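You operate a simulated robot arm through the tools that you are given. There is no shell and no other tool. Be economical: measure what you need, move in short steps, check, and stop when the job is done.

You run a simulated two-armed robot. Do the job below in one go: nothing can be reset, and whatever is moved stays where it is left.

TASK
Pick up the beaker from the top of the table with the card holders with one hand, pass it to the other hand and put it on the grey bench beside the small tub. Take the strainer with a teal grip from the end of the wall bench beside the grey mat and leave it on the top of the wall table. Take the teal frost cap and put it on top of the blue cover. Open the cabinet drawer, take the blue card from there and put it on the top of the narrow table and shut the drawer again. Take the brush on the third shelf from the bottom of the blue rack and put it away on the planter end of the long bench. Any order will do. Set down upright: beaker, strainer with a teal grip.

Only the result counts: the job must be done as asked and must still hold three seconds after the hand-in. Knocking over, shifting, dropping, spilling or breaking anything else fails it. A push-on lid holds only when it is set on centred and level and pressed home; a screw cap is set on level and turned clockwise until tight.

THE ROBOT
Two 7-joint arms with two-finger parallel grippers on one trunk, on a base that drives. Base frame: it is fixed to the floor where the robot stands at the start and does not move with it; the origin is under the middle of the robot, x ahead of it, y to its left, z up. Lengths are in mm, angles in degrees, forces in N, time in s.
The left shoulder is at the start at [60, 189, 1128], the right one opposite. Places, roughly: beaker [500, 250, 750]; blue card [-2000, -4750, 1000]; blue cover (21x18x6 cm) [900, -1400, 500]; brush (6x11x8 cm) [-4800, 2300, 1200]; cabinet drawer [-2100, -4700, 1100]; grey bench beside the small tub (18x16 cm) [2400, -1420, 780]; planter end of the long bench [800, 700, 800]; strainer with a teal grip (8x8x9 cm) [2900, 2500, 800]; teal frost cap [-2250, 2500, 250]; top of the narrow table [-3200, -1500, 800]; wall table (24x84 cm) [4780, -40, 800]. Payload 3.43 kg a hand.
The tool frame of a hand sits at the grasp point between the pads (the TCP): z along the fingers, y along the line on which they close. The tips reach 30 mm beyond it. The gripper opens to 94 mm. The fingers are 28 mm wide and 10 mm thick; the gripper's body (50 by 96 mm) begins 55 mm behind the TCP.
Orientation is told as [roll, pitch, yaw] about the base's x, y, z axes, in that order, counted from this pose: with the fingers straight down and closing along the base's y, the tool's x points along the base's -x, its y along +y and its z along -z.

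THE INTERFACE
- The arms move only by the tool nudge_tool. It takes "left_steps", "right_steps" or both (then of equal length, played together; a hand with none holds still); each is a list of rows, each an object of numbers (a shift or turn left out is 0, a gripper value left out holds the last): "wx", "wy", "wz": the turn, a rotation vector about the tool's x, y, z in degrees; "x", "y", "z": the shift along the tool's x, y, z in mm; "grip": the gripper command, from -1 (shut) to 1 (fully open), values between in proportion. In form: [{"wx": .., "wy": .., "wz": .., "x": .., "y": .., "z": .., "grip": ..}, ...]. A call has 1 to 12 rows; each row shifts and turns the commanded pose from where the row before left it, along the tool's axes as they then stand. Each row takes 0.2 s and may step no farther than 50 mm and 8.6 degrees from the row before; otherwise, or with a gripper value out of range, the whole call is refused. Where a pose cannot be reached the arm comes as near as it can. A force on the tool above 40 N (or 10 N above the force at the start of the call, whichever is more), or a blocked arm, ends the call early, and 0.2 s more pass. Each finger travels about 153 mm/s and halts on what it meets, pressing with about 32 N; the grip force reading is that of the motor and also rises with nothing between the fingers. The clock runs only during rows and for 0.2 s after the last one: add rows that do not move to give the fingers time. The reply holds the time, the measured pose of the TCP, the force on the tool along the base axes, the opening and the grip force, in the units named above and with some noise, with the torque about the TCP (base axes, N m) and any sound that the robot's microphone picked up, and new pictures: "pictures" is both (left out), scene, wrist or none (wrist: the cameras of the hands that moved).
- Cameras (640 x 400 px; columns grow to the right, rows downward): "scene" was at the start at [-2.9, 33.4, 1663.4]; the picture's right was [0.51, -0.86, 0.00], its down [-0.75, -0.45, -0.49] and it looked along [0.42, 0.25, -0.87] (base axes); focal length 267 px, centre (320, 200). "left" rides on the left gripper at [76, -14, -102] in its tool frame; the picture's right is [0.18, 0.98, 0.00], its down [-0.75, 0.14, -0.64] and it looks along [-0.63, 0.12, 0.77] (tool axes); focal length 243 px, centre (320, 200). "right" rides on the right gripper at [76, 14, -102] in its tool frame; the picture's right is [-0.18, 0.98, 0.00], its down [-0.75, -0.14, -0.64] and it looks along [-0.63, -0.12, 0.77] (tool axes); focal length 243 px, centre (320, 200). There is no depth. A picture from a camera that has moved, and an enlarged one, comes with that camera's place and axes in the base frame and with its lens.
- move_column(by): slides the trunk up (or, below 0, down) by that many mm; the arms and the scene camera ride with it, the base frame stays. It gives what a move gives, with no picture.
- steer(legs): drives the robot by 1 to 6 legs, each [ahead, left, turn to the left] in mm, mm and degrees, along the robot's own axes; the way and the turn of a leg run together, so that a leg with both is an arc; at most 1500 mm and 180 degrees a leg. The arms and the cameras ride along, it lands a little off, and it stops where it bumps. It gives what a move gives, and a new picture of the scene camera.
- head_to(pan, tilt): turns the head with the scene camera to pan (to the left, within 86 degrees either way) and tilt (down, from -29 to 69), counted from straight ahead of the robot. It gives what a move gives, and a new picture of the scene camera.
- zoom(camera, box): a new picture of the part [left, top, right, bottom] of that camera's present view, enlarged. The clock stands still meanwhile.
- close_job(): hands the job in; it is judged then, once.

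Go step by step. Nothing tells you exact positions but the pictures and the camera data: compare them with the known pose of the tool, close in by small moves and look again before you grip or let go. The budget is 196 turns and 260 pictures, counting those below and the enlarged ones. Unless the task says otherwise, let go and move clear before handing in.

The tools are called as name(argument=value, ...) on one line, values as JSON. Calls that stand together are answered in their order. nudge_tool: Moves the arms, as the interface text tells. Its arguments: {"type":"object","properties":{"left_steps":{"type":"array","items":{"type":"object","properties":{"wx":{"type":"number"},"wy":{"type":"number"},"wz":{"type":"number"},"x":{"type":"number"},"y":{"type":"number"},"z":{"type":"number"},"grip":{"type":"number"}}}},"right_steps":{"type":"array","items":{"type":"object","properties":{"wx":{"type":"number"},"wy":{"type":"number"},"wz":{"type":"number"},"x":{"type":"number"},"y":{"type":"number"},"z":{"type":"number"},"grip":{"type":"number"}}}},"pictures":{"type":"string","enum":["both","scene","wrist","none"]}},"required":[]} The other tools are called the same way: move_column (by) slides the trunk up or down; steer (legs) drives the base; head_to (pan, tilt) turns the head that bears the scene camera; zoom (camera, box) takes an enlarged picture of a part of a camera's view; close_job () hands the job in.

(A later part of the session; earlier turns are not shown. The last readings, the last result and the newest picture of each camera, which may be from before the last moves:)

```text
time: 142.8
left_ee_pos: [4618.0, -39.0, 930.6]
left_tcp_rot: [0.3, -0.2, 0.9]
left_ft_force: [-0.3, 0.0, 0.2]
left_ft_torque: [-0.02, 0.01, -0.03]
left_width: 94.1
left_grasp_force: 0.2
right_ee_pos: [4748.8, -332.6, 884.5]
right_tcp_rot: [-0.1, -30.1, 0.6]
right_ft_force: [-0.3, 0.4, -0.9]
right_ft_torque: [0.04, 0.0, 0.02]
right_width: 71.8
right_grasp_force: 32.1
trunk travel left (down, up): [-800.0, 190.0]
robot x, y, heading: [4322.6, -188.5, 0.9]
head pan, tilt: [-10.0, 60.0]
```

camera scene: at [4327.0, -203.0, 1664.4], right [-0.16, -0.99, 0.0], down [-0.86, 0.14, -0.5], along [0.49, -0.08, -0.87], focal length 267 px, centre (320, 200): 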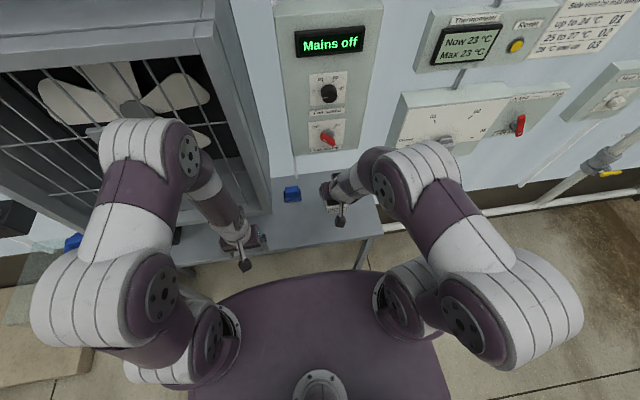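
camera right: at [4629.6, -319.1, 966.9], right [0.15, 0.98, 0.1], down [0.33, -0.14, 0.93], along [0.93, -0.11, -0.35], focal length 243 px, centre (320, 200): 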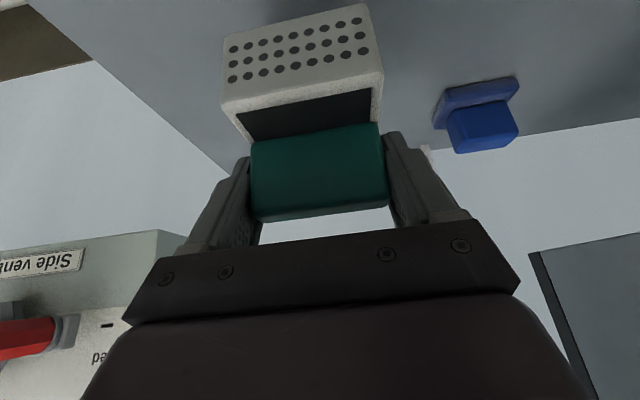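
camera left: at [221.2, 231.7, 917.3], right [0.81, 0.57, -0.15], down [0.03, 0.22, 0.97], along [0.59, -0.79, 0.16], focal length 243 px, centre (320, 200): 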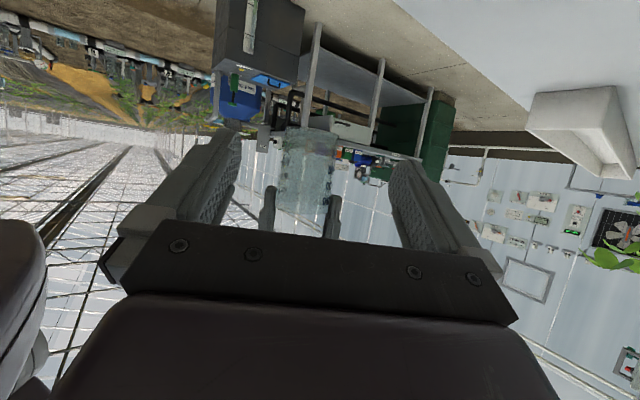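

nudge_tool(right_steps=[{"x": 1.5, "z": 2.6}, {"x": 1.5, "z": 2.6}, {"x": 1.5, "z": 2.6}, {"x": 1, "z": 1.73}, {}], pictures="wrist")

```text
time: 144.0
left_ee_pos: [4618.0, -39.2, 928.4]
left_tcp_rot: [0.2, -0.1, 1.0]
left_ft_force: [1.4, -1.1, -0.5]
left_ft_torque: [0.03, 0.03, -0.01]
left_width: 94.3
left_grasp_force: 0.0
right_ee_pos: [4749.0, -333.0, 872.4]
right_tcp_rot: [-0.3, -29.9, 0.8]
right_ft_force: [-0.6, -0.2, -0.3]
right_ft_torque: [-0.01, 0.01, 0.04]
right_width: 71.8
right_grasp_force: 32.0
trunk travel left (down, up): [-800.0, 190.0]
robot x, y, heading: [4321.6, -190.1, 0.7]
head pan, tilt: [-10.0, 60.0]
camera right: at [4631.3, -320.1, 924.2], right [0.15, 0.99, 0.09], down [0.33, -0.13, 0.93], along [0.93, -0.11, -0.35], focal length 243 px, centre (320, 200)
```

right: 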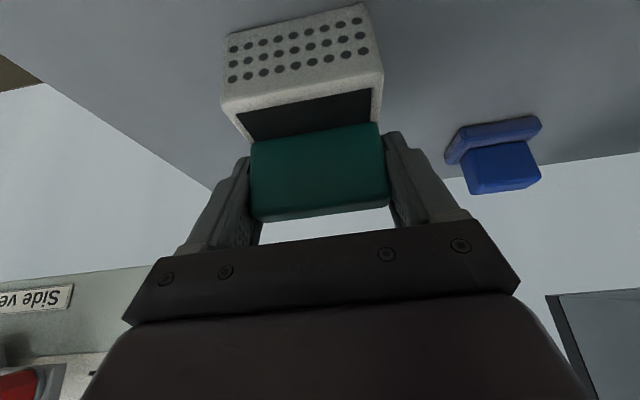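

nudge_tool(right_steps=[{"x": 1.5, "z": 2.6}, {"x": 1.5, "z": 2.6}, {"x": 1, "z": 1.73}, {"x": 1, "z": 1.73}, {}], pictures="none")

```text
time: 145.2
left_ee_pos: [4616.9, -38.1, 929.0]
left_tcp_rot: [0.3, -0.2, 1.0]
left_ft_force: [1.3, -0.5, 0.1]
left_ft_torque: [0.0, 0.04, 0.01]
left_width: 94.1
left_grasp_force: 0.0
right_ee_pos: [4750.3, -333.1, 864.5]
right_tcp_rot: [-0.4, -30.2, 0.9]
right_ft_force: [0.1, -1.0, 27.7]
right_ft_torque: [0.47, -0.1, 0.16]
right_width: 71.9
right_grasp_force: 32.0
trunk travel left (down, up): [-800.0, 190.0]
robot x, y, heading: [4319.2, -191.1, 0.7]
head pan, tilt: [-10.0, 60.0]
```

Contact at the table. I ease off, open, and withdraw along the tool axis.

nudge_tool(right_steps=[{"x": -0.5, "z": -0.9}, {"grip": 0.7}, {"grip": 1}, {"grip": 1}, {"z": -25}, {"z": -35}, {"z": -40}, {}], pictures="wrist")

```text
time: 147.0
left_ee_pos: [4619.0, -38.7, 928.9]
left_tcp_rot: [0.3, -0.1, 1.0]
left_ft_force: [0.4, -0.4, -0.4]
left_ft_torque: [0.04, 0.0, 0.06]
left_width: 94.0
left_grasp_force: 0.1
right_ee_pos: [4704.6, -336.5, 950.6]
right_tcp_rot: [0.3, -30.0, 0.4]
right_ft_force: [0.6, -0.6, 0.5]
right_ft_torque: [0.02, 0.02, 0.0]
right_width: 93.9
right_grasp_force: 0.1
right hand out of reach, approached as far as the arm can: row 5, 6
trunk travel left (down, up): [-800.0, 190.0]
robot x, y, heading: [4319.5, -190.4, 0.9]
head pan, tilt: [-10.0, 60.0]
camera right: at [4585.8, -324.4, 1002.6], right [0.15, 0.98, 0.1], down [0.33, -0.14, 0.93], along [0.93, -0.11, -0.35], focal length 243 px, centre (320, 200)
```

right: 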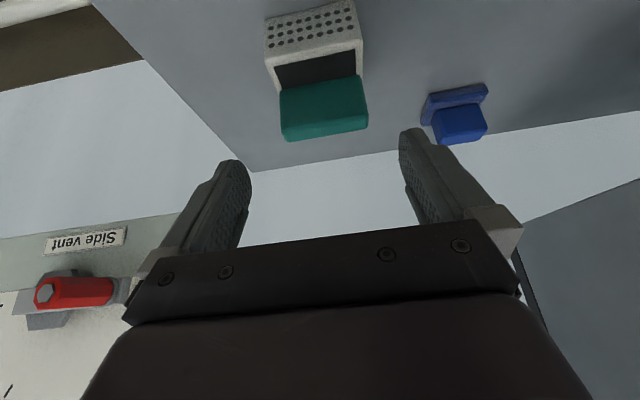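

The strainer stands upright. I straighten the right hand, then drive back through the aisle to look behind the start area.

nudge_tool(right_steps=[{"wy": 7.5}, {"wy": 7.5}, {"wy": 7.5}, {"wy": 7.5}, {"x": 30}, {"x": 20}], pictures="none")

steer(legs=[[-700, 0, -0.9], [0, -420, 0], [-1400, 0, 0], [-1400, 0, 0], [-1100, 0, 0], [0, 0, 150]])

head_to(pan=0, tilt=20)

```text
time: 148.4
left_ee_pos: [4618.0, -38.2, 930.2]
left_tcp_rot: [0.4, 0.0, 1.0]
left_ft_force: [0.3, -0.6, -0.1]
left_ft_torque: [0.0, -0.03, 0.03]
left_width: 94.1
left_grasp_force: 0.1
right_ee_pos: [4647.1, -337.7, 945.1]
right_tcp_rot: [0.3, -3.7, 0.6]
right_ft_force: [0.6, 0.6, 0.3]
right_ft_torque: [-0.02, 0.01, -0.02]
right_width: 94.1
right_grasp_force: 0.0
right hand out of reach, approached as far as the arm can: row 4
trunk travel left (down, up): [-800.0, 190.0]
robot x, y, heading: [4320.4, -190.4, 1.1]
head pan, tilt: [-10.0, 60.0]
```

```text
time: 179.1
left_ee_pos: [-619.7, -617.7, 929.7]
left_tcp_rot: [0.3, -0.1, 153.1]
left_ft_force: [0.0, -0.9, 0.7]
left_ft_torque: [0.01, 0.02, 0.0]
left_width: 93.7
left_grasp_force: 0.0
right_ee_pos: [-506.4, -339.3, 946.0]
right_tcp_rot: [0.4, -3.8, 152.5]
right_ft_force: [-0.1, 0.3, -0.1]
right_ft_torque: [0.0, 0.03, 0.01]
right_width: 93.9
right_grasp_force: 0.0
trunk travel left (down, up): [-800.0, 190.0]
robot x, y, heading: [-285.1, -623.3, 153.2]
head pan, tilt: [-10.0, 60.0]
camera scene: at [-285.1, -610.2, 1664.4], right [0.6, 0.8, 0.0], down [0.69, -0.52, -0.5], along [-0.4, 0.3, -0.87], focal length 267 px, centre (320, 200)
```

scene: 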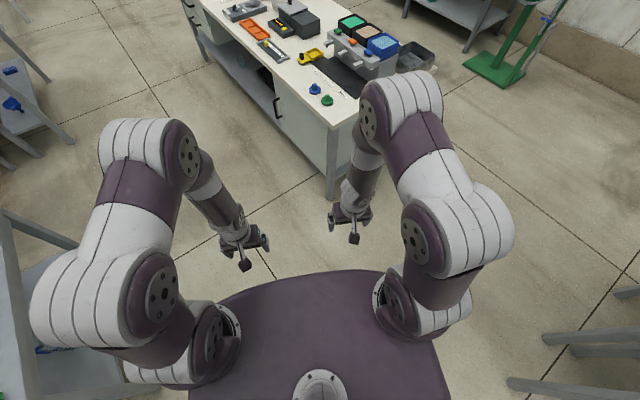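

```text
time: 180.1
left_ee_pos: [-621.5, -619.3, 929.4]
left_tcp_rot: [0.4, -0.1, 153.1]
left_ft_force: [0.0, -0.2, 0.2]
left_ft_torque: [0.02, 0.04, 0.0]
left_width: 94.1
left_grasp_force: 0.2
right_ee_pos: [-506.9, -339.3, 945.1]
right_tcp_rot: [0.3, -3.8, 152.6]
right_ft_force: [0.5, 0.5, 0.8]
right_ft_torque: [0.0, 0.02, 0.02]
right_width: 94.1
right_grasp_force: 0.1
trunk travel left (down, up): [-800.0, 190.0]
robot x, y, heading: [-284.2, -626.4, 153.1]
head pan, tilt: [0.0, 20.0]
camera scene: at [-314.9, -608.0, 1722.4], right [0.45, 0.89, 0.0], down [0.31, -0.16, -0.94], along [-0.84, 0.43, -0.34], focal length 267 px, centre (320, 200)
```

scene: 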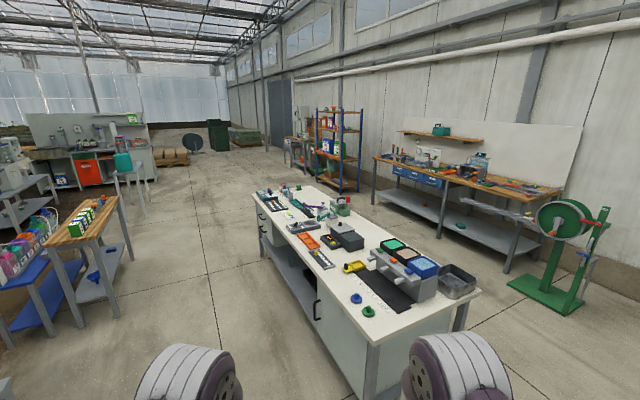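

I can see the teal cap on the lower shelf of the wooden wall bench at around [-2276, 2400, 250], and the blue rack further along. I drive round the white table to stand in front of that bench.

steer(legs=[[0, 0, -63], [1000, 0, 0], [950, 0, 0], [0, 1000, 0], [0, 950, 0]])

head_to(pan=0, tilt=45)

```text
time: 202.0
left_ee_pos: [-2350.9, 1671.8, 929.9]
left_tcp_rot: [0.3, -0.1, 89.2]
left_ft_force: [-0.7, -0.3, -0.4]
left_ft_torque: [0.01, 0.03, 0.02]
left_width: 93.9
left_grasp_force: 0.0
right_ee_pos: [-2050.1, 1692.5, 945.2]
right_tcp_rot: [0.3, -3.9, 88.7]
right_ft_force: [0.1, 0.4, 0.0]
right_ft_torque: [0.0, -0.03, 0.02]
right_width: 93.9
right_grasp_force: 0.1
trunk travel left (down, up): [-800.0, 190.0]
robot x, y, heading: [-2208.5, 1368.0, 89.1]
head pan, tilt: [0.0, 20.0]
camera scene: at [-2206.0, 1402.3, 1722.5], right [1.0, -0.01, 0.0], down [-0.01, -0.34, -0.94], along [0.01, 0.94, -0.34], focal length 267 px, centre (320, 200)
```

scene: 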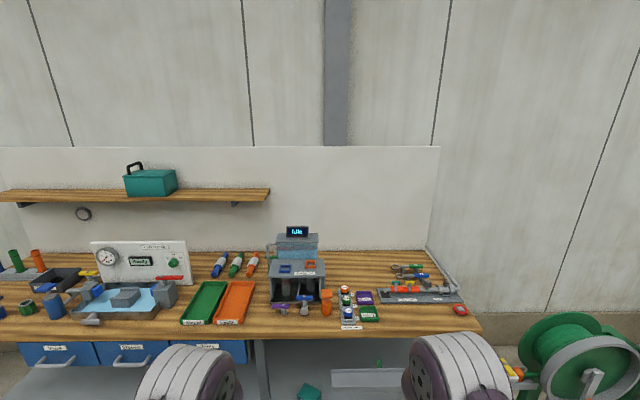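

```text
time: 202.9
left_ee_pos: [-2349.7, 1672.7, 929.9]
left_tcp_rot: [0.3, -0.1, 89.2]
left_ft_force: [-0.5, -0.5, -0.4]
left_ft_torque: [-0.02, 0.01, 0.0]
left_width: 93.8
left_grasp_force: 0.1
right_ee_pos: [-2049.7, 1691.3, 944.3]
right_tcp_rot: [0.3, -3.8, 88.7]
right_ft_force: [0.6, 0.4, 0.2]
right_ft_torque: [-0.03, 0.03, -0.01]
right_width: 94.0
right_grasp_force: 0.0
trunk travel left (down, up): [-800.0, 190.0]
robot x, y, heading: [-2210.1, 1370.1, 89.1]
head pan, tilt: [0.0, 45.0]
camera scene: at [-2206.1, 1390.5, 1683.9], right [1.0, -0.01, 0.0], down [-0.01, -0.71, -0.71], along [0.01, 0.71, -0.71], focal length 267 px, centre (320, 200)
```

scene: 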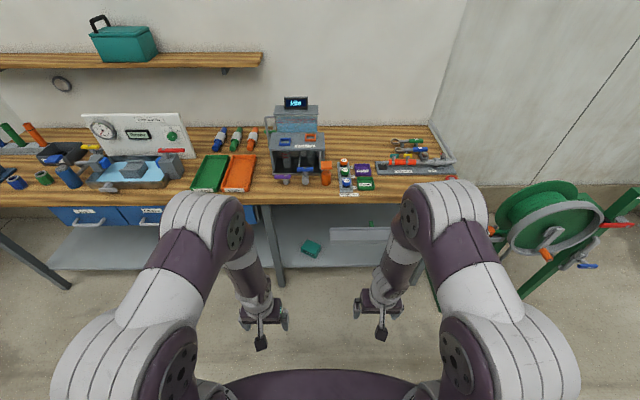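

zoom(camera="scene", box=[240, 190, 400, 290])

move_column(by=-500)

head_to(pan=0, tilt=35)

```text
4.00 times, centred on (320, 240) of scene
camera zoom: at [-2206.1, 1390.5, 1683.9], right [1.0, -0.01, 0.0], down [-0.01, -0.71, -0.71], along [0.01, 0.71, -0.71], focal length 1068 px, centre (320, 40)
```

zoom: 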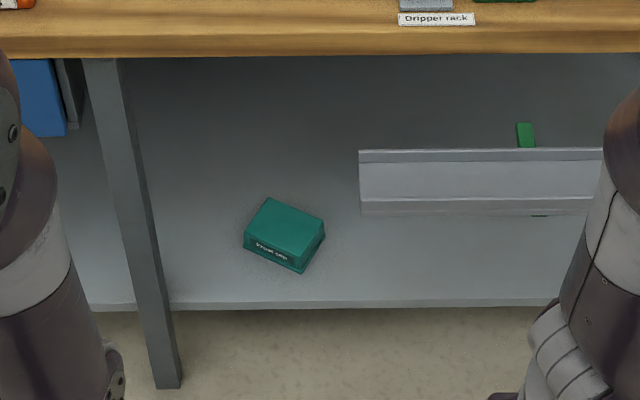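

```text
refused: -500 is not a number from -400 to 400
```

```text
time: 203.6
left_ee_pos: [-2349.7, 1671.9, 930.2]
left_tcp_rot: [0.3, -0.1, 89.1]
left_ft_force: [0.3, -1.0, -0.3]
left_ft_torque: [0.0, -0.03, -0.02]
left_width: 93.7
left_grasp_force: 0.0
right_ee_pos: [-2051.1, 1692.9, 945.2]
right_tcp_rot: [0.3, -3.7, 88.7]
right_ft_force: [-0.3, -0.7, 0.7]
right_ft_torque: [0.0, -0.02, 0.01]
right_width: 94.1
right_grasp_force: 0.0
trunk travel left (down, up): [-800.0, 190.0]
robot x, y, heading: [-2208.2, 1369.4, 89.3]
head pan, tilt: [0.0, 35.0]
camera scene: at [-2206.2, 1397.2, 1698.6], right [1.0, -0.01, 0.0], down [-0.01, -0.57, -0.82], along [0.01, 0.82, -0.57], focal length 267 px, centre (320, 200)
```

scene: 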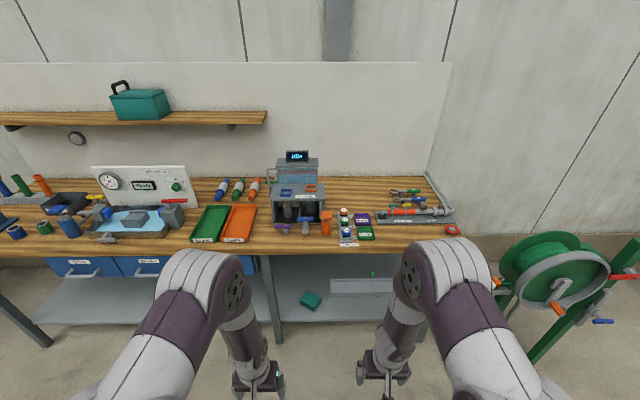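

The frost cap is a teal block about 107 × 80 mm at [-2249, 2376], turned by about -27° on the shelf near z 232. I'll lower the trunk, turn the left hand so it closes across the short side, then drive in.

move_column(by=-300)

move_column(by=-300)

nudge_tool(left_steps=[{"wz": -7}, {"wz": -7}, {"wz": -7}, {"wz": -7}, {"wz": -7}, {"wz": -7}, {"wz": -7}, {"wz": -7}, {"wz": -7}, {}], right_steps=[{"x": 15, "z": -10}, {"x": 15, "z": -10}, {"x": 15, "z": -10}, {}, {}, {}, {}, {}, {}, {}], pictures="wrist")

```text
time: 206.6
left_ee_pos: [-2350.3, 1671.6, 628.9]
left_tcp_rot: [0.4, -0.1, 89.3]
left_ft_force: [0.5, 0.9, 0.3]
left_ft_torque: [-0.01, -0.01, -0.02]
left_width: 94.1
left_grasp_force: 0.1
right_ee_pos: [-2049.9, 1691.1, 645.9]
right_tcp_rot: [0.3, -3.8, 88.8]
right_ft_force: [0.6, 0.5, -0.8]
right_ft_torque: [-0.03, 0.02, -0.01]
right_width: 93.9
right_grasp_force: 0.0
trunk travel left (down, up): [-500.0, 490.0]
robot x, y, heading: [-2204.0, 1372.6, 89.1]
head pan, tilt: [0.0, 35.0]
```

```text
time: 209.6
left_ee_pos: [-2350.9, 1672.2, 329.8]
left_tcp_rot: [0.3, -0.1, 89.2]
left_ft_force: [0.7, 0.2, 0.0]
left_ft_torque: [0.0, 0.01, -0.02]
left_width: 94.0
left_grasp_force: 0.2
right_ee_pos: [-2051.0, 1691.0, 343.8]
right_tcp_rot: [0.3, -3.8, 88.6]
right_ft_force: [0.3, -0.1, 0.4]
right_ft_torque: [0.0, 0.0, 0.02]
right_width: 94.0
right_grasp_force: 0.1
trunk travel left (down, up): [-200.0, 790.0]
robot x, y, heading: [-2203.5, 1367.6, 89.0]
head pan, tilt: [0.0, 35.0]
```

```text
time: 211.8
left_ee_pos: [-2350.2, 1672.4, 329.1]
left_tcp_rot: [0.0, -0.4, 152.4]
left_ft_force: [0.0, 0.4, 0.9]
left_ft_torque: [0.0, -0.02, 0.01]
left_width: 94.0
left_grasp_force: 0.1
right_ee_pos: [-2049.8, 1644.8, 372.1]
right_tcp_rot: [0.3, -3.8, 88.7]
right_ft_force: [0.2, 0.4, 0.4]
right_ft_torque: [-0.03, 0.0, 0.03]
right_width: 94.2
right_grasp_force: 0.1
trunk travel left (down, up): [-200.0, 790.0]
robot x, y, heading: [-2202.8, 1371.2, 89.3]
head pan, tilt: [0.0, 35.0]
camera right: at [-2066.8, 1561.9, 470.7], right [-0.98, 0.21, 0.02], down [0.16, 0.71, 0.69], along [0.13, 0.68, -0.72], focal length 243 px, centre (320, 200)
camera left: at [-2275.8, 1649.1, 431.5], right [-0.29, -0.96, 0.0], down [-0.73, 0.22, 0.65], along [-0.62, 0.19, -0.76], focal length 243 px, centre (320, 200)
```

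right: 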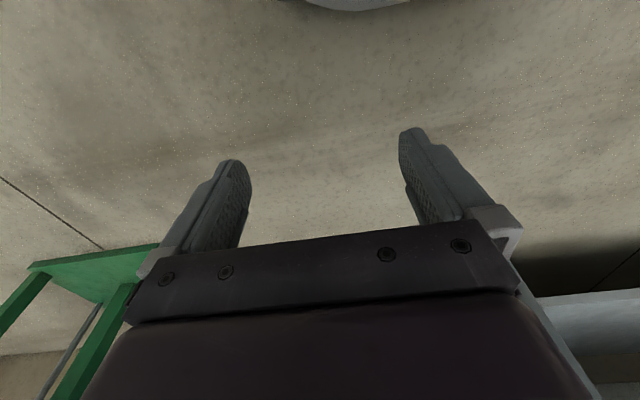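
left: 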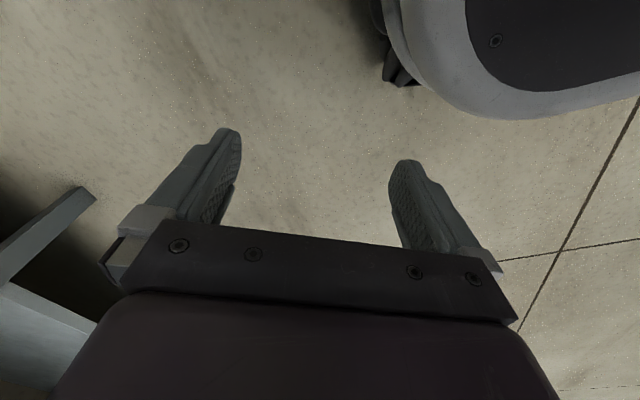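

steer(legs=[[0, -95, 0.8], [570, 0, 0]])

nudge_tool(left_steps=[{}], pictures="wrist")

```text
time: 215.2
left_ee_pos: [-2254.9, 2135.7, 331.9]
left_tcp_rot: [-0.5, -0.5, 152.2]
left_ft_force: [-0.5, 0.8, 0.3]
left_ft_torque: [0.01, -0.03, 0.02]
left_width: 94.1
left_grasp_force: 0.1
right_ee_pos: [-1954.5, 2095.2, 372.6]
right_tcp_rot: [-0.1, -2.7, 89.2]
right_ft_force: [4.8, 27.5, -1.5]
right_ft_torque: [-2.94, 0.43, 0.07]
right_width: 93.9
right_grasp_force: 0.1
trunk travel left (down, up): [-200.0, 790.0]
robot x, y, heading: [-2113.5, 1832.3, 89.3]
head pan, tilt: [0.0, 35.0]
stopped in leg 2: the robot was blocked; the commanded pose is now the measured one
camera scene: at [-2111.3, 1854.2, 1099.2], right [1.0, -0.01, 0.0], down [-0.01, -0.57, -0.82], along [0.01, 0.82, -0.57], focal length 267 px, centre (320, 200)
```

scene: 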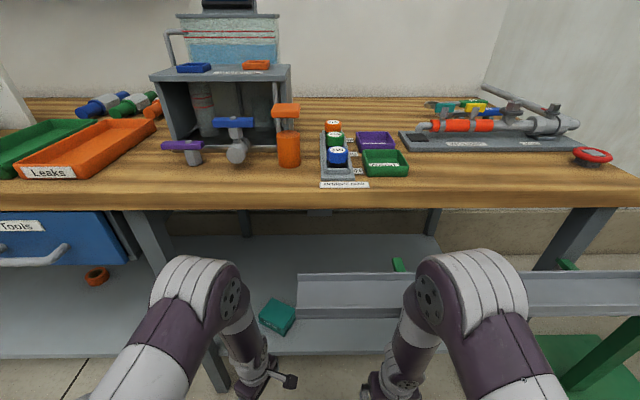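

```text
time: 215.6
left_ee_pos: [-2255.7, 2136.4, 331.4]
left_tcp_rot: [-0.5, -0.4, 152.3]
left_ft_force: [0.5, 0.6, 0.4]
left_ft_torque: [0.02, 0.02, -0.04]
left_width: 94.0
left_grasp_force: 0.0
right_ee_pos: [-1955.0, 2095.1, 371.6]
right_tcp_rot: [-0.1, -2.7, 89.2]
right_ft_force: [3.4, 34.8, 13.7]
right_ft_torque: [-5.21, 0.43, -0.09]
right_width: 93.8
right_grasp_force: 0.0
trunk travel left (down, up): [-200.0, 790.0]
robot x, y, heading: [-2109.2, 1835.4, 89.2]
head pan, tilt: [0.0, 35.0]
camera left: at [-2180.8, 2111.4, 434.1], right [-0.29, -0.96, -0.01], down [-0.73, 0.22, 0.65], along [-0.62, 0.2, -0.76], focal length 243 px, centre (320, 200)
```

left: 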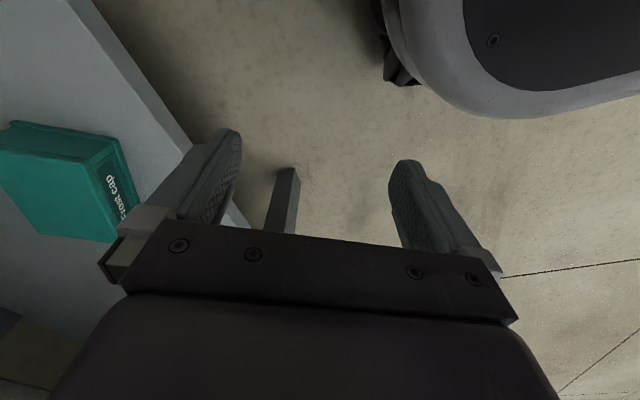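

The right hand touched the grey gutter that sticks out from the shelf. I back off at once and check it.

steer(legs=[[-80, 0, 0]])

head_to(pan=-20, tilt=45)

```text
time: 216.7
left_ee_pos: [-2255.0, 2058.4, 328.6]
left_tcp_rot: [0.0, -0.3, 152.3]
left_ft_force: [0.4, -0.4, 0.3]
left_ft_torque: [0.03, -0.01, -0.04]
left_width: 94.1
left_grasp_force: 0.1
right_ee_pos: [-1954.0, 2017.5, 369.7]
right_tcp_rot: [0.0, -2.2, 89.1]
right_ft_force: [1.0, 12.6, -4.7]
right_ft_torque: [-0.9, 0.05, -0.07]
right_width: 93.7
right_grasp_force: 0.0
trunk travel left (down, up): [-200.0, 790.0]
robot x, y, heading: [-2113.4, 1756.8, 89.3]
head pan, tilt: [0.0, 35.0]
camera scene: at [-2110.9, 1782.4, 1098.7], right [1.0, -0.01, 0.0], down [-0.01, -0.57, -0.82], along [0.01, 0.82, -0.57], focal length 267 px, centre (320, 200)
```

scene: 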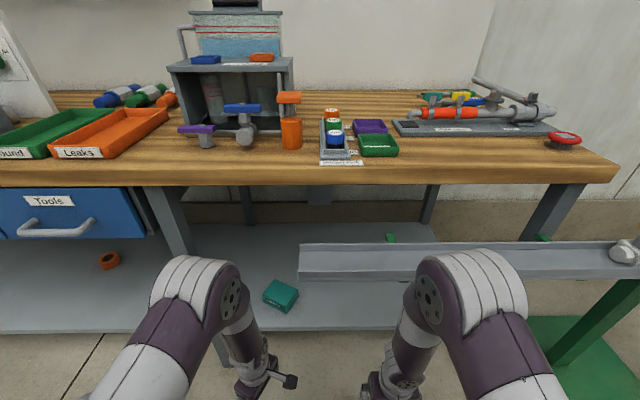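

```text
time: 217.5
left_ee_pos: [-2255.3, 2058.1, 328.9]
left_tcp_rot: [-0.1, -0.3, 152.4]
left_ft_force: [-0.4, -0.9, -1.1]
left_ft_torque: [0.0, 0.01, 0.04]
left_width: 94.2
left_grasp_force: 0.0
right_ee_pos: [-1954.9, 2018.1, 370.3]
right_tcp_rot: [0.0, -2.3, 89.1]
right_ft_force: [-0.1, 2.2, 0.3]
right_ft_torque: [-0.28, -0.02, -0.04]
right_width: 94.0
right_grasp_force: 0.0
trunk travel left (down, up): [-200.0, 790.0]
robot x, y, heading: [-2113.1, 1756.4, 89.3]
head pan, tilt: [-20.0, 45.0]
camera scene: at [-2083.2, 1770.4, 1083.9], right [0.94, -0.35, 0.0], down [-0.25, -0.66, -0.71], along [0.25, 0.66, -0.71], focal length 267 px, centre (320, 200)
```

scene: 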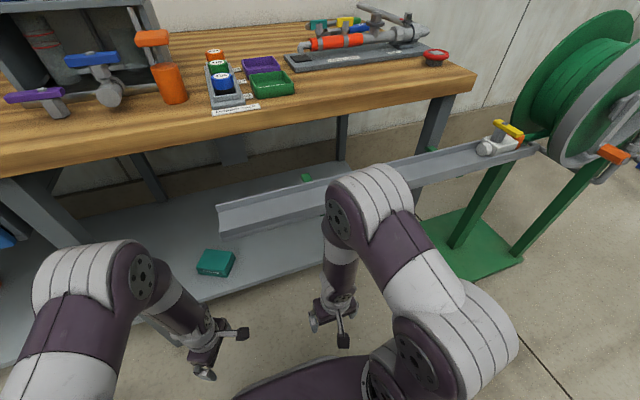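

The gutter hangs at z≈735, y≈2150, fixed to the reel stand, and the right elbow met it without shifting it. I'll go in beneath it: trunk fully down with the right hand tucked low and outwards.

nudge_tool(left_steps=[{"z": -40}, {"z": -40}, {"z": -40}, {"z": -40}, {"z": -25}], right_steps=[{"y": -30, "x": 5}, {"y": -30, "x": 5}, {"y": -30, "x": 5}, {"y": -30, "x": 5}, {"x": 5}], pictures="none")

move_column(by=-190)

head_to(pan=-10, tilt=30)

```text
time: 217.9
left_ee_pos: [-2255.9, 2056.3, 365.0]
left_tcp_rot: [0.0, -0.4, 152.3]
left_ft_force: [0.0, 0.4, -0.5]
left_ft_torque: [-0.03, -0.01, 0.0]
left_width: 94.1
left_grasp_force: 0.0
right_ee_pos: [-1928.9, 2020.0, 370.7]
right_tcp_rot: [0.3, -3.1, 88.6]
right_ft_force: [0.0, 2.7, 2.5]
right_ft_torque: [-0.52, 0.01, -0.03]
right_width: 94.1
right_grasp_force: 0.0
trunk travel left (down, up): [-200.0, 790.0]
robot x, y, heading: [-2113.2, 1752.0, 89.2]
head pan, tilt: [-20.0, 45.0]
stopped in row 2 (right hand): the force on the tool passed its limit at 61 N (the readings are from after the stop); the commanded pose is now the measured one
```

```text
time: 220.0
left_ee_pos: [-2256.9, 2056.8, 174.8]
left_tcp_rot: [-0.1, -0.2, 152.2]
left_ft_force: [-1.0, 0.4, -0.9]
left_ft_torque: [0.0, -0.01, 0.0]
left_width: 94.0
left_grasp_force: 0.0
right_ee_pos: [-1928.7, 2019.7, 181.3]
right_tcp_rot: [0.3, -3.2, 88.7]
right_ft_force: [-0.8, 6.8, 2.5]
right_ft_torque: [-0.97, 0.02, -0.11]
right_width: 93.9
right_grasp_force: 0.0
trunk travel left (down, up): [-10.0, 980.0]
robot x, y, heading: [-2113.6, 1752.5, 89.3]
head pan, tilt: [-20.0, 45.0]
```

```text
time: 220.8
left_ee_pos: [-2256.0, 2057.1, 174.9]
left_tcp_rot: [-0.2, -0.3, 152.3]
left_ft_force: [0.6, 0.2, 0.3]
left_ft_torque: [-0.03, 0.03, 0.01]
left_width: 94.1
left_grasp_force: 0.1
right_ee_pos: [-1929.2, 2019.2, 180.4]
right_tcp_rot: [0.3, -3.0, 88.6]
right_ft_force: [0.6, 7.0, 0.4]
right_ft_torque: [-0.66, -0.02, -0.02]
right_width: 93.8
right_grasp_force: 0.1
trunk travel left (down, up): [-10.0, 980.0]
robot x, y, heading: [-2111.5, 1754.3, 89.2]
head pan, tilt: [-10.0, 30.0]
camera scene: at [-2095.1, 1783.2, 916.4], right [0.98, -0.19, 0.0], down [-0.09, -0.49, -0.87], along [0.16, 0.85, -0.5], focal length 267 px, centre (320, 200)
```

scene: 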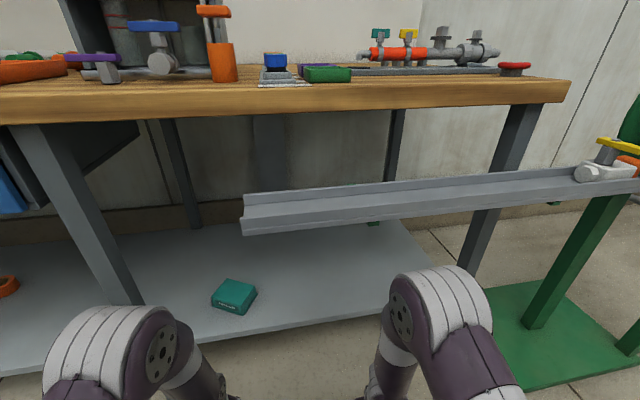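

The right hand's camera bracket is brushing the robot's own housing. I move it forward to free it, and raise the left hand.

nudge_tool(left_steps=[{"z": -40}, {"z": -40}, {"z": -40}, {"z": -40}], right_steps=[{"x": -20}, {"x": -20}, {"y": -30}, {"y": -30}], pictures="both")

```text
time: 221.8
left_ee_pos: [-2255.7, 2056.8, 334.4]
left_tcp_rot: [-0.1, -0.3, 152.3]
left_ft_force: [0.0, -0.2, 0.1]
left_ft_torque: [-0.01, -0.01, -0.01]
left_width: 93.6
left_grasp_force: 0.0
right_ee_pos: [-1866.7, 2056.0, 180.8]
right_tcp_rot: [0.2, -3.2, 88.6]
right_ft_force: [0.0, -0.1, -0.5]
right_ft_torque: [0.0, -0.01, -0.02]
right_width: 94.0
right_grasp_force: 0.2
trunk travel left (down, up): [-10.0, 980.0]
robot x, y, heading: [-2107.4, 1758.2, 89.4]
head pan, tilt: [-10.0, 30.0]
camera scene: at [-2095.2, 1783.3, 916.4], right [0.98, -0.18, 0.0], down [-0.09, -0.49, -0.87], along [0.16, 0.85, -0.5], focal length 267 px, centre (320, 200)
camera right: at [-1883.8, 1975.0, 280.6], right [-0.98, 0.21, 0.01], down [0.16, 0.71, 0.68], along [0.13, 0.67, -0.73], focal length 243 px, centre (320, 200)
camera left: at [-2180.6, 2033.7, 437.5], right [-0.29, -0.96, 0.0], down [-0.73, 0.22, 0.65], along [-0.62, 0.19, -0.76], focal length 243 px, centre (320, 200)
```

scene: 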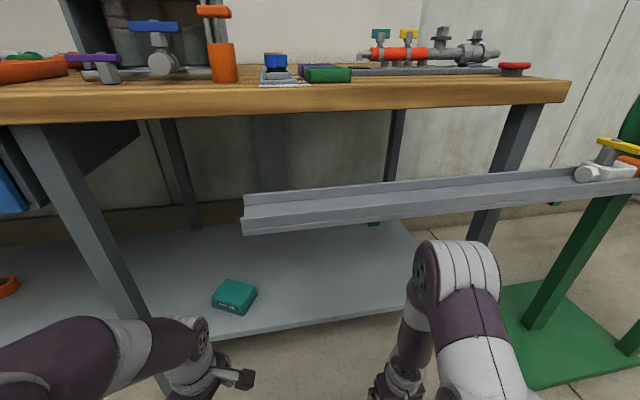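
right: 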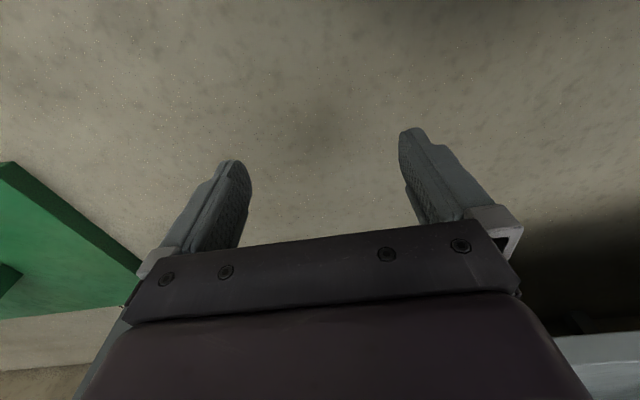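
left: 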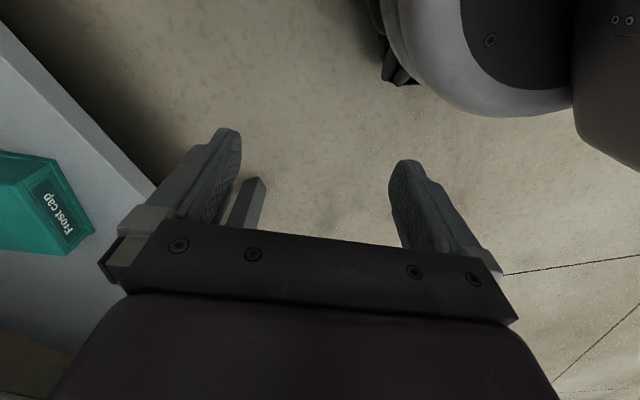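

I'll come in at heading about 68° instead, so the right arm stays clear and the left hand reaches under at a good angle.

nudge_tool(left_steps=[{"wz": -7}, {"wz": -7}, {"wz": -7}], pictures="none")

steer(legs=[[-60, 0, 0], [0, 0, -21.4], [0, 223, 0], [100, 0, 0]])

nudge_tool(left_steps=[{}], pictures="wrist")

```text
time: 222.6
left_ee_pos: [-2255.7, 2056.7, 335.4]
left_tcp_rot: [-0.1, -0.3, 173.4]
left_ft_force: [-0.3, 0.4, -0.2]
left_ft_torque: [0.0, 0.0, -0.02]
left_width: 93.9
left_grasp_force: 0.0
right_ee_pos: [-1868.0, 2056.9, 181.4]
right_tcp_rot: [0.3, -3.2, 88.6]
right_ft_force: [-0.8, 0.2, 0.3]
right_ft_torque: [0.0, -0.01, -0.02]
right_width: 94.2
right_grasp_force: 0.1
trunk travel left (down, up): [-10.0, 980.0]
robot x, y, heading: [-2110.2, 1758.0, 89.1]
head pan, tilt: [-10.0, 30.0]
```

```text
time: 226.7
left_ee_pos: [-2307.4, 2202.3, 335.9]
left_tcp_rot: [-0.1, -0.3, 152.3]
left_ft_force: [0.1, 0.2, -0.4]
left_ft_torque: [-0.04, 0.0, 0.01]
left_width: 94.0
left_grasp_force: 0.2
right_ee_pos: [-1946.0, 2063.5, 182.1]
right_tcp_rot: [0.3, -3.0, 67.5]
right_ft_force: [0.1, 0.6, 0.2]
right_ft_torque: [-0.01, 0.02, 0.01]
right_width: 94.0
right_grasp_force: 0.0
trunk travel left (down, up): [-10.0, 980.0]
robot x, y, heading: [-2279.6, 1865.3, 68.1]
head pan, tilt: [-10.0, 30.0]
camera scene: at [-2256.5, 1889.8, 916.5], right [0.85, -0.53, 0.0], down [-0.26, -0.43, -0.87], along [0.46, 0.74, -0.5], focal length 267 px, centre (320, 200)
```

scene: 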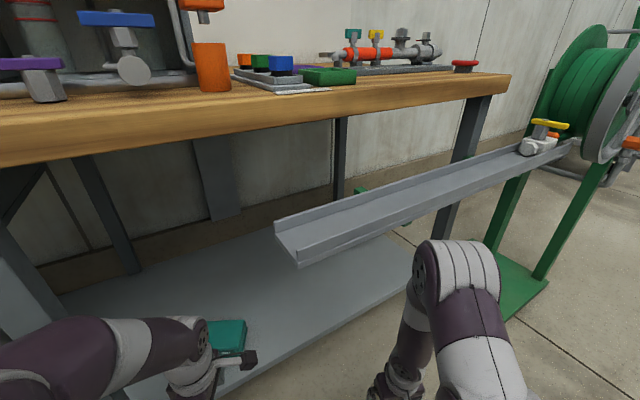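

```text
time: 227.1
left_ee_pos: [-2308.7, 2202.5, 335.9]
left_tcp_rot: [-0.2, -0.3, 152.3]
left_ft_force: [0.4, -0.2, 0.3]
left_ft_torque: [-0.02, 0.02, -0.03]
left_width: 94.0
left_grasp_force: 0.0
right_ee_pos: [-1946.0, 2064.2, 180.8]
right_tcp_rot: [0.2, -3.0, 67.5]
right_ft_force: [0.3, 0.3, 0.5]
right_ft_torque: [-0.01, 0.0, 0.04]
right_width: 94.1
right_grasp_force: 0.1
trunk travel left (down, up): [-10.0, 980.0]
robot x, y, heading: [-2283.7, 1871.4, 68.5]
head pan, tilt: [-10.0, 30.0]
camera left: at [-2233.7, 2178.9, 437.7], right [-0.29, -0.96, 0.0], down [-0.73, 0.22, 0.65], along [-0.62, 0.19, -0.76], focal length 243 px, centre (320, 200)
```

left: 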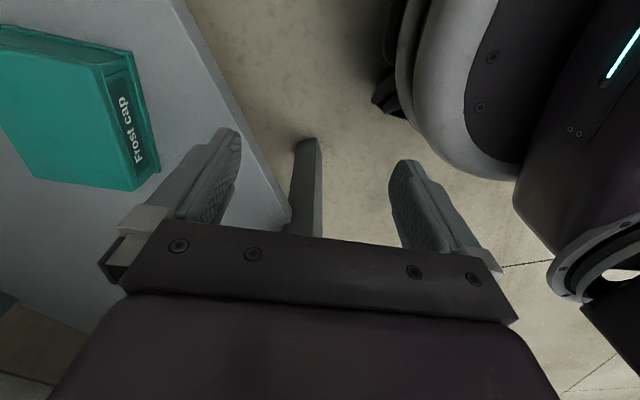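

steer(legs=[[75, 0, 0]])

nudge_tool(left_steps=[{"y": -25}, {"y": -25}, {"y": -20}, {}], pictures="both")

```text
time: 228.2
left_ee_pos: [-2278.6, 2265.2, 324.2]
left_tcp_rot: [-0.5, -0.9, 152.1]
left_ft_force: [1.0, 0.5, -0.5]
left_ft_torque: [-0.03, 0.0, 0.01]
left_width: 94.0
left_grasp_force: 0.0
right_ee_pos: [-1937.8, 2101.6, 149.4]
right_tcp_rot: [2.0, 1.1, 67.4]
right_ft_force: [1.3, 0.1, 1.8]
right_ft_torque: [-0.08, 0.03, -0.03]
right_width: 94.0
right_grasp_force: 0.0
trunk travel left (down, up): [-10.0, 980.0]
robot x, y, heading: [-2261.4, 1937.9, 68.0]
head pan, tilt: [-10.0, 30.0]
camera scene: at [-2222.5, 1948.4, 901.1], right [0.85, -0.53, -0.01], down [-0.27, -0.42, -0.87], along [0.45, 0.74, -0.5], focal length 267 px, centre (320, 200)
```

scene: 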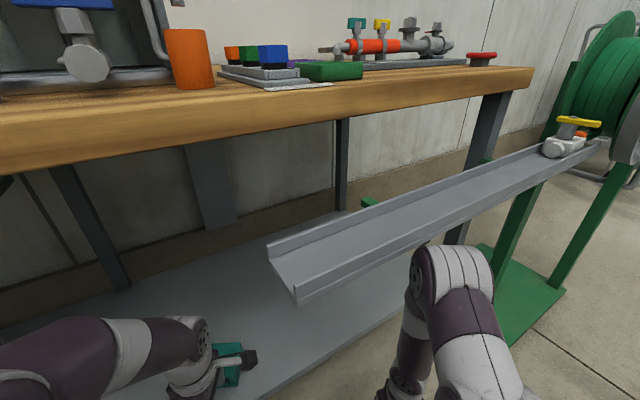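

```text
time: 229.2
left_ee_pos: [-2244.6, 2329.0, 326.1]
left_tcp_rot: [-0.3, -1.0, 151.9]
left_ft_force: [-0.2, 0.3, -0.8]
left_ft_torque: [0.01, -0.04, 0.0]
left_width: 94.0
left_grasp_force: 0.0
right_ee_pos: [-1944.3, 2092.4, 148.8]
right_tcp_rot: [2.4, 2.6, 67.5]
right_ft_force: [0.4, 0.7, 0.7]
right_ft_torque: [-0.01, -0.03, 0.03]
right_width: 94.0
right_grasp_force: 0.1
trunk travel left (down, up): [-10.0, 980.0]
robot x, y, heading: [-2254.9, 1934.4, 67.8]
head pan, tilt: [-10.0, 30.0]
camera scene: at [-2223.3, 1948.7, 905.1], right [0.85, -0.53, -0.01], down [-0.27, -0.42, -0.87], along [0.45, 0.74, -0.5], focal length 267 px, centre (320, 200)
camera left: at [-2170.6, 2304.2, 428.4], right [-0.3, -0.95, -0.01], down [-0.72, 0.22, 0.65], along [-0.62, 0.2, -0.76], focal length 243 px, centre (320, 200)
```

scene: 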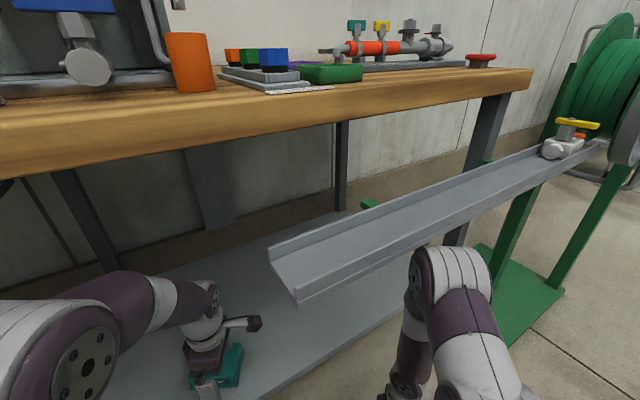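
left: 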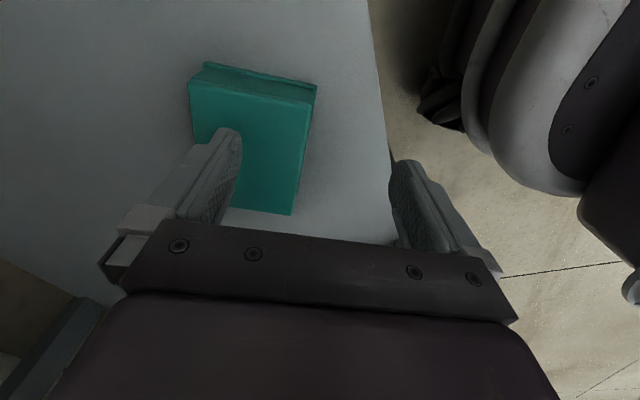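

The right hand reads 30 mm lower than before and the robot seems slightly tilted. I check what is touching before going on.

head_to(pan=-40, tilt=60)

head_to(pan=50, tilt=60)

```text
time: 230.1
left_ee_pos: [-2245.5, 2329.8, 327.4]
left_tcp_rot: [-0.3, -1.0, 152.0]
left_ft_force: [-1.0, -0.4, 0.2]
left_ft_torque: [-0.01, -0.01, 0.03]
left_width: 94.0
left_grasp_force: 0.1
right_ee_pos: [-1943.4, 2092.9, 149.2]
right_tcp_rot: [2.3, 2.7, 67.3]
right_ft_force: [-0.4, -0.6, 0.5]
right_ft_torque: [0.02, -0.03, 0.02]
right_width: 93.9
right_grasp_force: 0.0
trunk travel left (down, up): [-10.0, 980.0]
robot x, y, heading: [-2256.0, 1932.5, 68.0]
head pan, tilt: [-40.0, 60.0]
camera scene: at [-2212.5, 1904.3, 862.6], right [0.47, -0.88, -0.01], down [-0.77, -0.4, -0.5], along [0.43, 0.24, -0.87], focal length 267 px, centre (320, 200)
```

scene: 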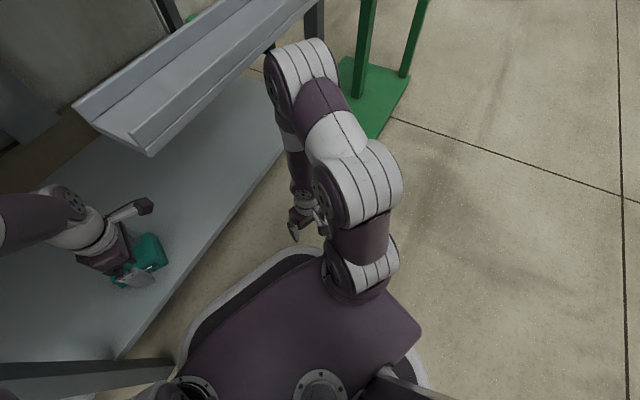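

```text
time: 231.8
left_ee_pos: [-2245.8, 2329.4, 326.4]
left_tcp_rot: [-0.4, -1.0, 152.1]
left_ft_force: [-0.2, 0.5, -0.4]
left_ft_torque: [-0.01, 0.0, 0.02]
left_width: 93.8
left_grasp_force: 0.1
right_ee_pos: [-1944.8, 2092.6, 148.3]
right_tcp_rot: [2.2, 2.8, 67.3]
right_ft_force: [-0.4, 0.1, 0.0]
right_ft_torque: [0.03, 0.0, 0.0]
right_width: 94.0
right_grasp_force: 0.1
trunk travel left (down, up): [-10.0, 980.0]
robot x, y, heading: [-2258.1, 1936.3, 68.0]
head pan, tilt: [50.0, 60.0]
camera scene: at [-2301.8, 1932.5, 863.9], right [0.88, 0.47, -0.01], down [0.4, -0.76, -0.51], along [-0.24, 0.45, -0.86], focal length 267 px, centre (320, 200)
```

scene: 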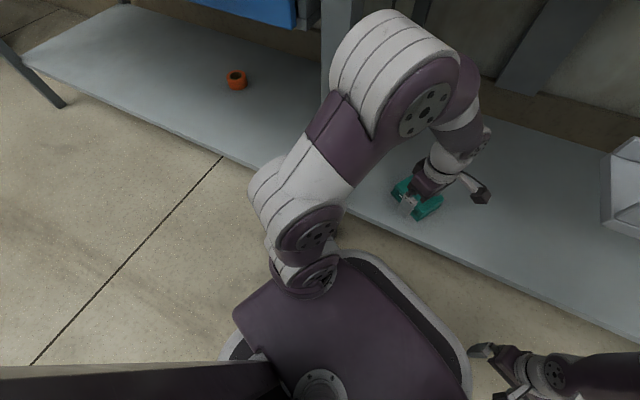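

The right elbow is pressing under the gutter. I back off, swing the right hand out to the side, then go in again.

steer(legs=[[-110, 0, 0]])

nudge_tool(right_steps=[{"y": -35}, {"y": -35}, {"y": -35}, {"y": -30, "x": 30}, {"x": 40}, {"x": 40}, {"x": 40}, {"x": 30}], pictures="scene")

```text
time: 233.0
left_ee_pos: [-2287.6, 2231.2, 335.6]
left_tcp_rot: [-0.3, -0.3, 152.1]
left_ft_force: [0.6, -0.1, -0.9]
left_ft_torque: [0.01, 0.0, 0.01]
left_width: 94.2
left_grasp_force: 0.0
right_ee_pos: [-1978.5, 2001.9, 166.6]
right_tcp_rot: [1.3, 1.5, 67.4]
right_ft_force: [0.0, -1.0, 0.2]
right_ft_torque: [0.01, 0.0, 0.0]
right_width: 93.8
right_grasp_force: 0.0
trunk travel left (down, up): [-10.0, 980.0]
robot x, y, heading: [-2297.7, 1835.1, 68.3]
head pan, tilt: [50.0, 60.0]
camera scene: at [-2350.0, 1837.7, 874.5], right [0.88, 0.47, 0.0], down [0.41, -0.76, -0.5], along [-0.24, 0.44, -0.87], focal length 267 px, centre (320, 200)
```

scene: 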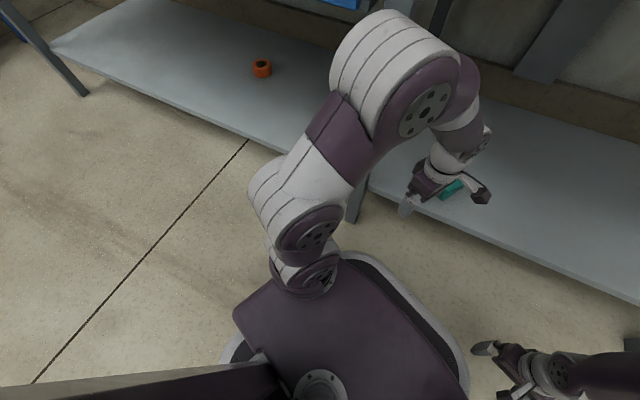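

```text
time: 234.8
left_ee_pos: [-2288.8, 2230.5, 335.8]
left_tcp_rot: [-0.1, -0.3, 152.0]
left_ft_force: [0.0, -0.6, 0.8]
left_ft_torque: [0.01, -0.01, 0.02]
left_width: 93.7
left_grasp_force: 0.0
right_ee_pos: [-1922.1, 1782.2, 166.9]
right_tcp_rot: [1.2, 1.4, 67.3]
right_ft_force: [-0.3, 0.4, -1.0]
right_ft_torque: [0.0, 0.01, 0.01]
right_width: 93.7
right_grasp_force: 0.0
trunk travel left (down, up): [-10.0, 980.0]
robot x, y, heading: [-2293.9, 1833.1, 68.1]
head pan, tilt: [50.0, 60.0]
camera scene: at [-2350.0, 1837.7, 874.4], right [0.88, 0.47, 0.0], down [0.41, -0.76, -0.5], along [-0.24, 0.44, -0.87], focal length 267 px, centre (320, 200)
```

scene: 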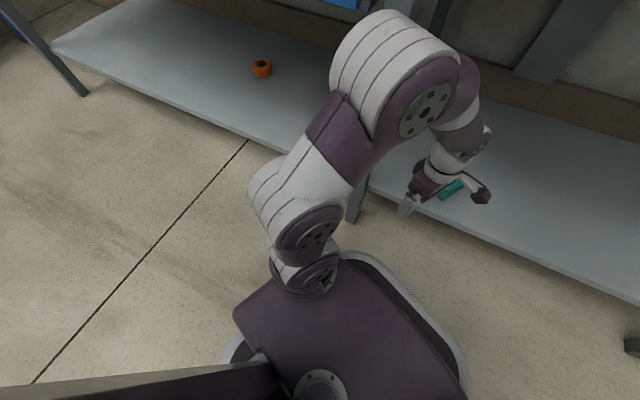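

steer(legs=[[105, 0, 0]])

nudge_tool(left_steps=[{}], pictures="wrist")

```text
time: 235.9
left_ee_pos: [-2249.1, 2327.1, 334.6]
left_tcp_rot: [-0.3, -0.4, 152.2]
left_ft_force: [0.4, 0.2, -0.4]
left_ft_torque: [0.02, 0.0, -0.01]
left_width: 93.9
left_grasp_force: 0.1
right_ee_pos: [-1883.4, 1880.7, 166.9]
right_tcp_rot: [1.3, 1.4, 67.5]
right_ft_force: [1.2, -0.6, 0.1]
right_ft_torque: [0.02, 0.02, -0.01]
right_width: 94.0
right_grasp_force: 0.0
trunk travel left (down, up): [-10.0, 980.0]
robot x, y, heading: [-2256.0, 1932.3, 68.2]
head pan, tilt: [50.0, 60.0]
camera scene: at [-2310.9, 1934.9, 874.4], right [0.88, 0.47, 0.0], down [0.41, -0.76, -0.5], along [-0.24, 0.44, -0.87], focal length 267 px, centre (320, 200)
```

scene: 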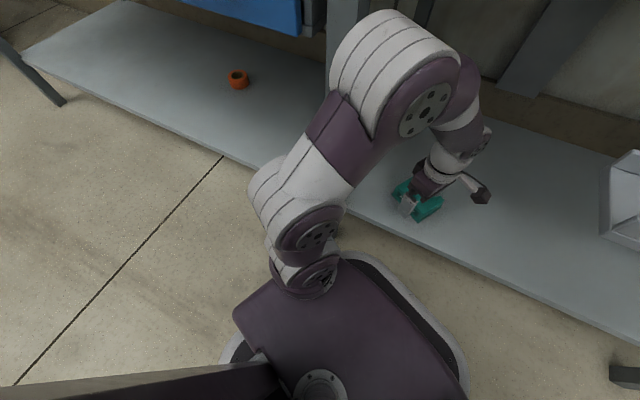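

```text
time: 236.3
left_ee_pos: [-2248.9, 2328.0, 335.8]
left_tcp_rot: [-0.3, -0.3, 152.1]
left_ft_force: [0.0, 0.2, 0.0]
left_ft_torque: [-0.01, 0.02, -0.01]
left_width: 94.2
left_grasp_force: 0.1
right_ee_pos: [-1883.5, 1880.2, 167.5]
right_tcp_rot: [1.3, 1.5, 67.4]
right_ft_force: [0.2, -0.8, -0.1]
right_ft_torque: [0.02, 0.0, 0.02]
right_width: 94.1
right_grasp_force: 0.1
trunk travel left (down, up): [-10.0, 980.0]
robot x, y, heading: [-2259.7, 1934.0, 68.5]
head pan, tilt: [50.0, 60.0]
camera left: at [-2175.1, 2304.3, 437.4], right [-0.3, -0.95, 0.0], down [-0.73, 0.23, 0.65], along [-0.61, 0.2, -0.76], focal length 243 px, centre (320, 200)
```

left: 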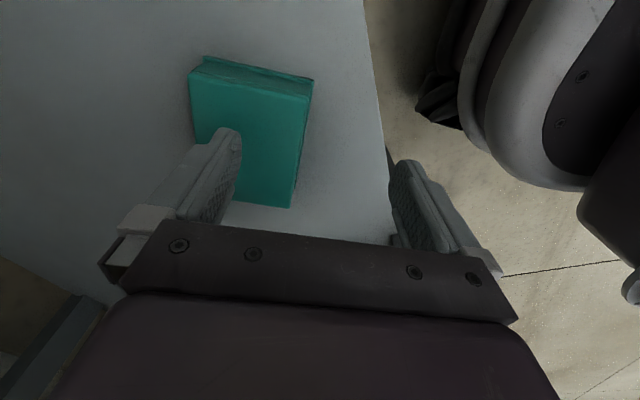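

No tilt now, and the hand is well aligned with the cap. I move over its centre, about [-2247, 2383].

nudge_tool(left_steps=[{"x": -12, "y": -24}, {"x": -12, "y": -25}, {}], pictures="wrist")

```text
time: 237.1
left_ee_pos: [-2248.3, 2381.8, 335.4]
left_tcp_rot: [-0.2, -0.3, 152.1]
left_ft_force: [0.2, 0.0, -0.7]
left_ft_torque: [-0.01, 0.0, 0.02]
left_width: 94.0
left_grasp_force: 0.0
right_ee_pos: [-1884.9, 1880.4, 167.2]
right_tcp_rot: [1.3, 1.5, 67.3]
right_ft_force: [0.3, 0.7, 0.2]
right_ft_torque: [0.01, 0.0, 0.0]
right_width: 94.1
right_grasp_force: 0.0
trunk travel left (down, up): [-10.0, 980.0]
robot x, y, heading: [-2259.2, 1933.6, 68.1]
head pan, tilt: [50.0, 60.0]
camera left: at [-2173.4, 2359.2, 437.3], right [-0.3, -0.95, 0.0], down [-0.73, 0.23, 0.65], along [-0.62, 0.19, -0.76], focal length 243 px, centre (320, 200)
```

left: 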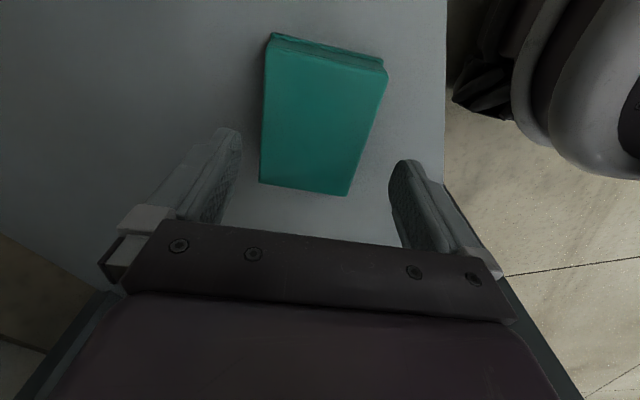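

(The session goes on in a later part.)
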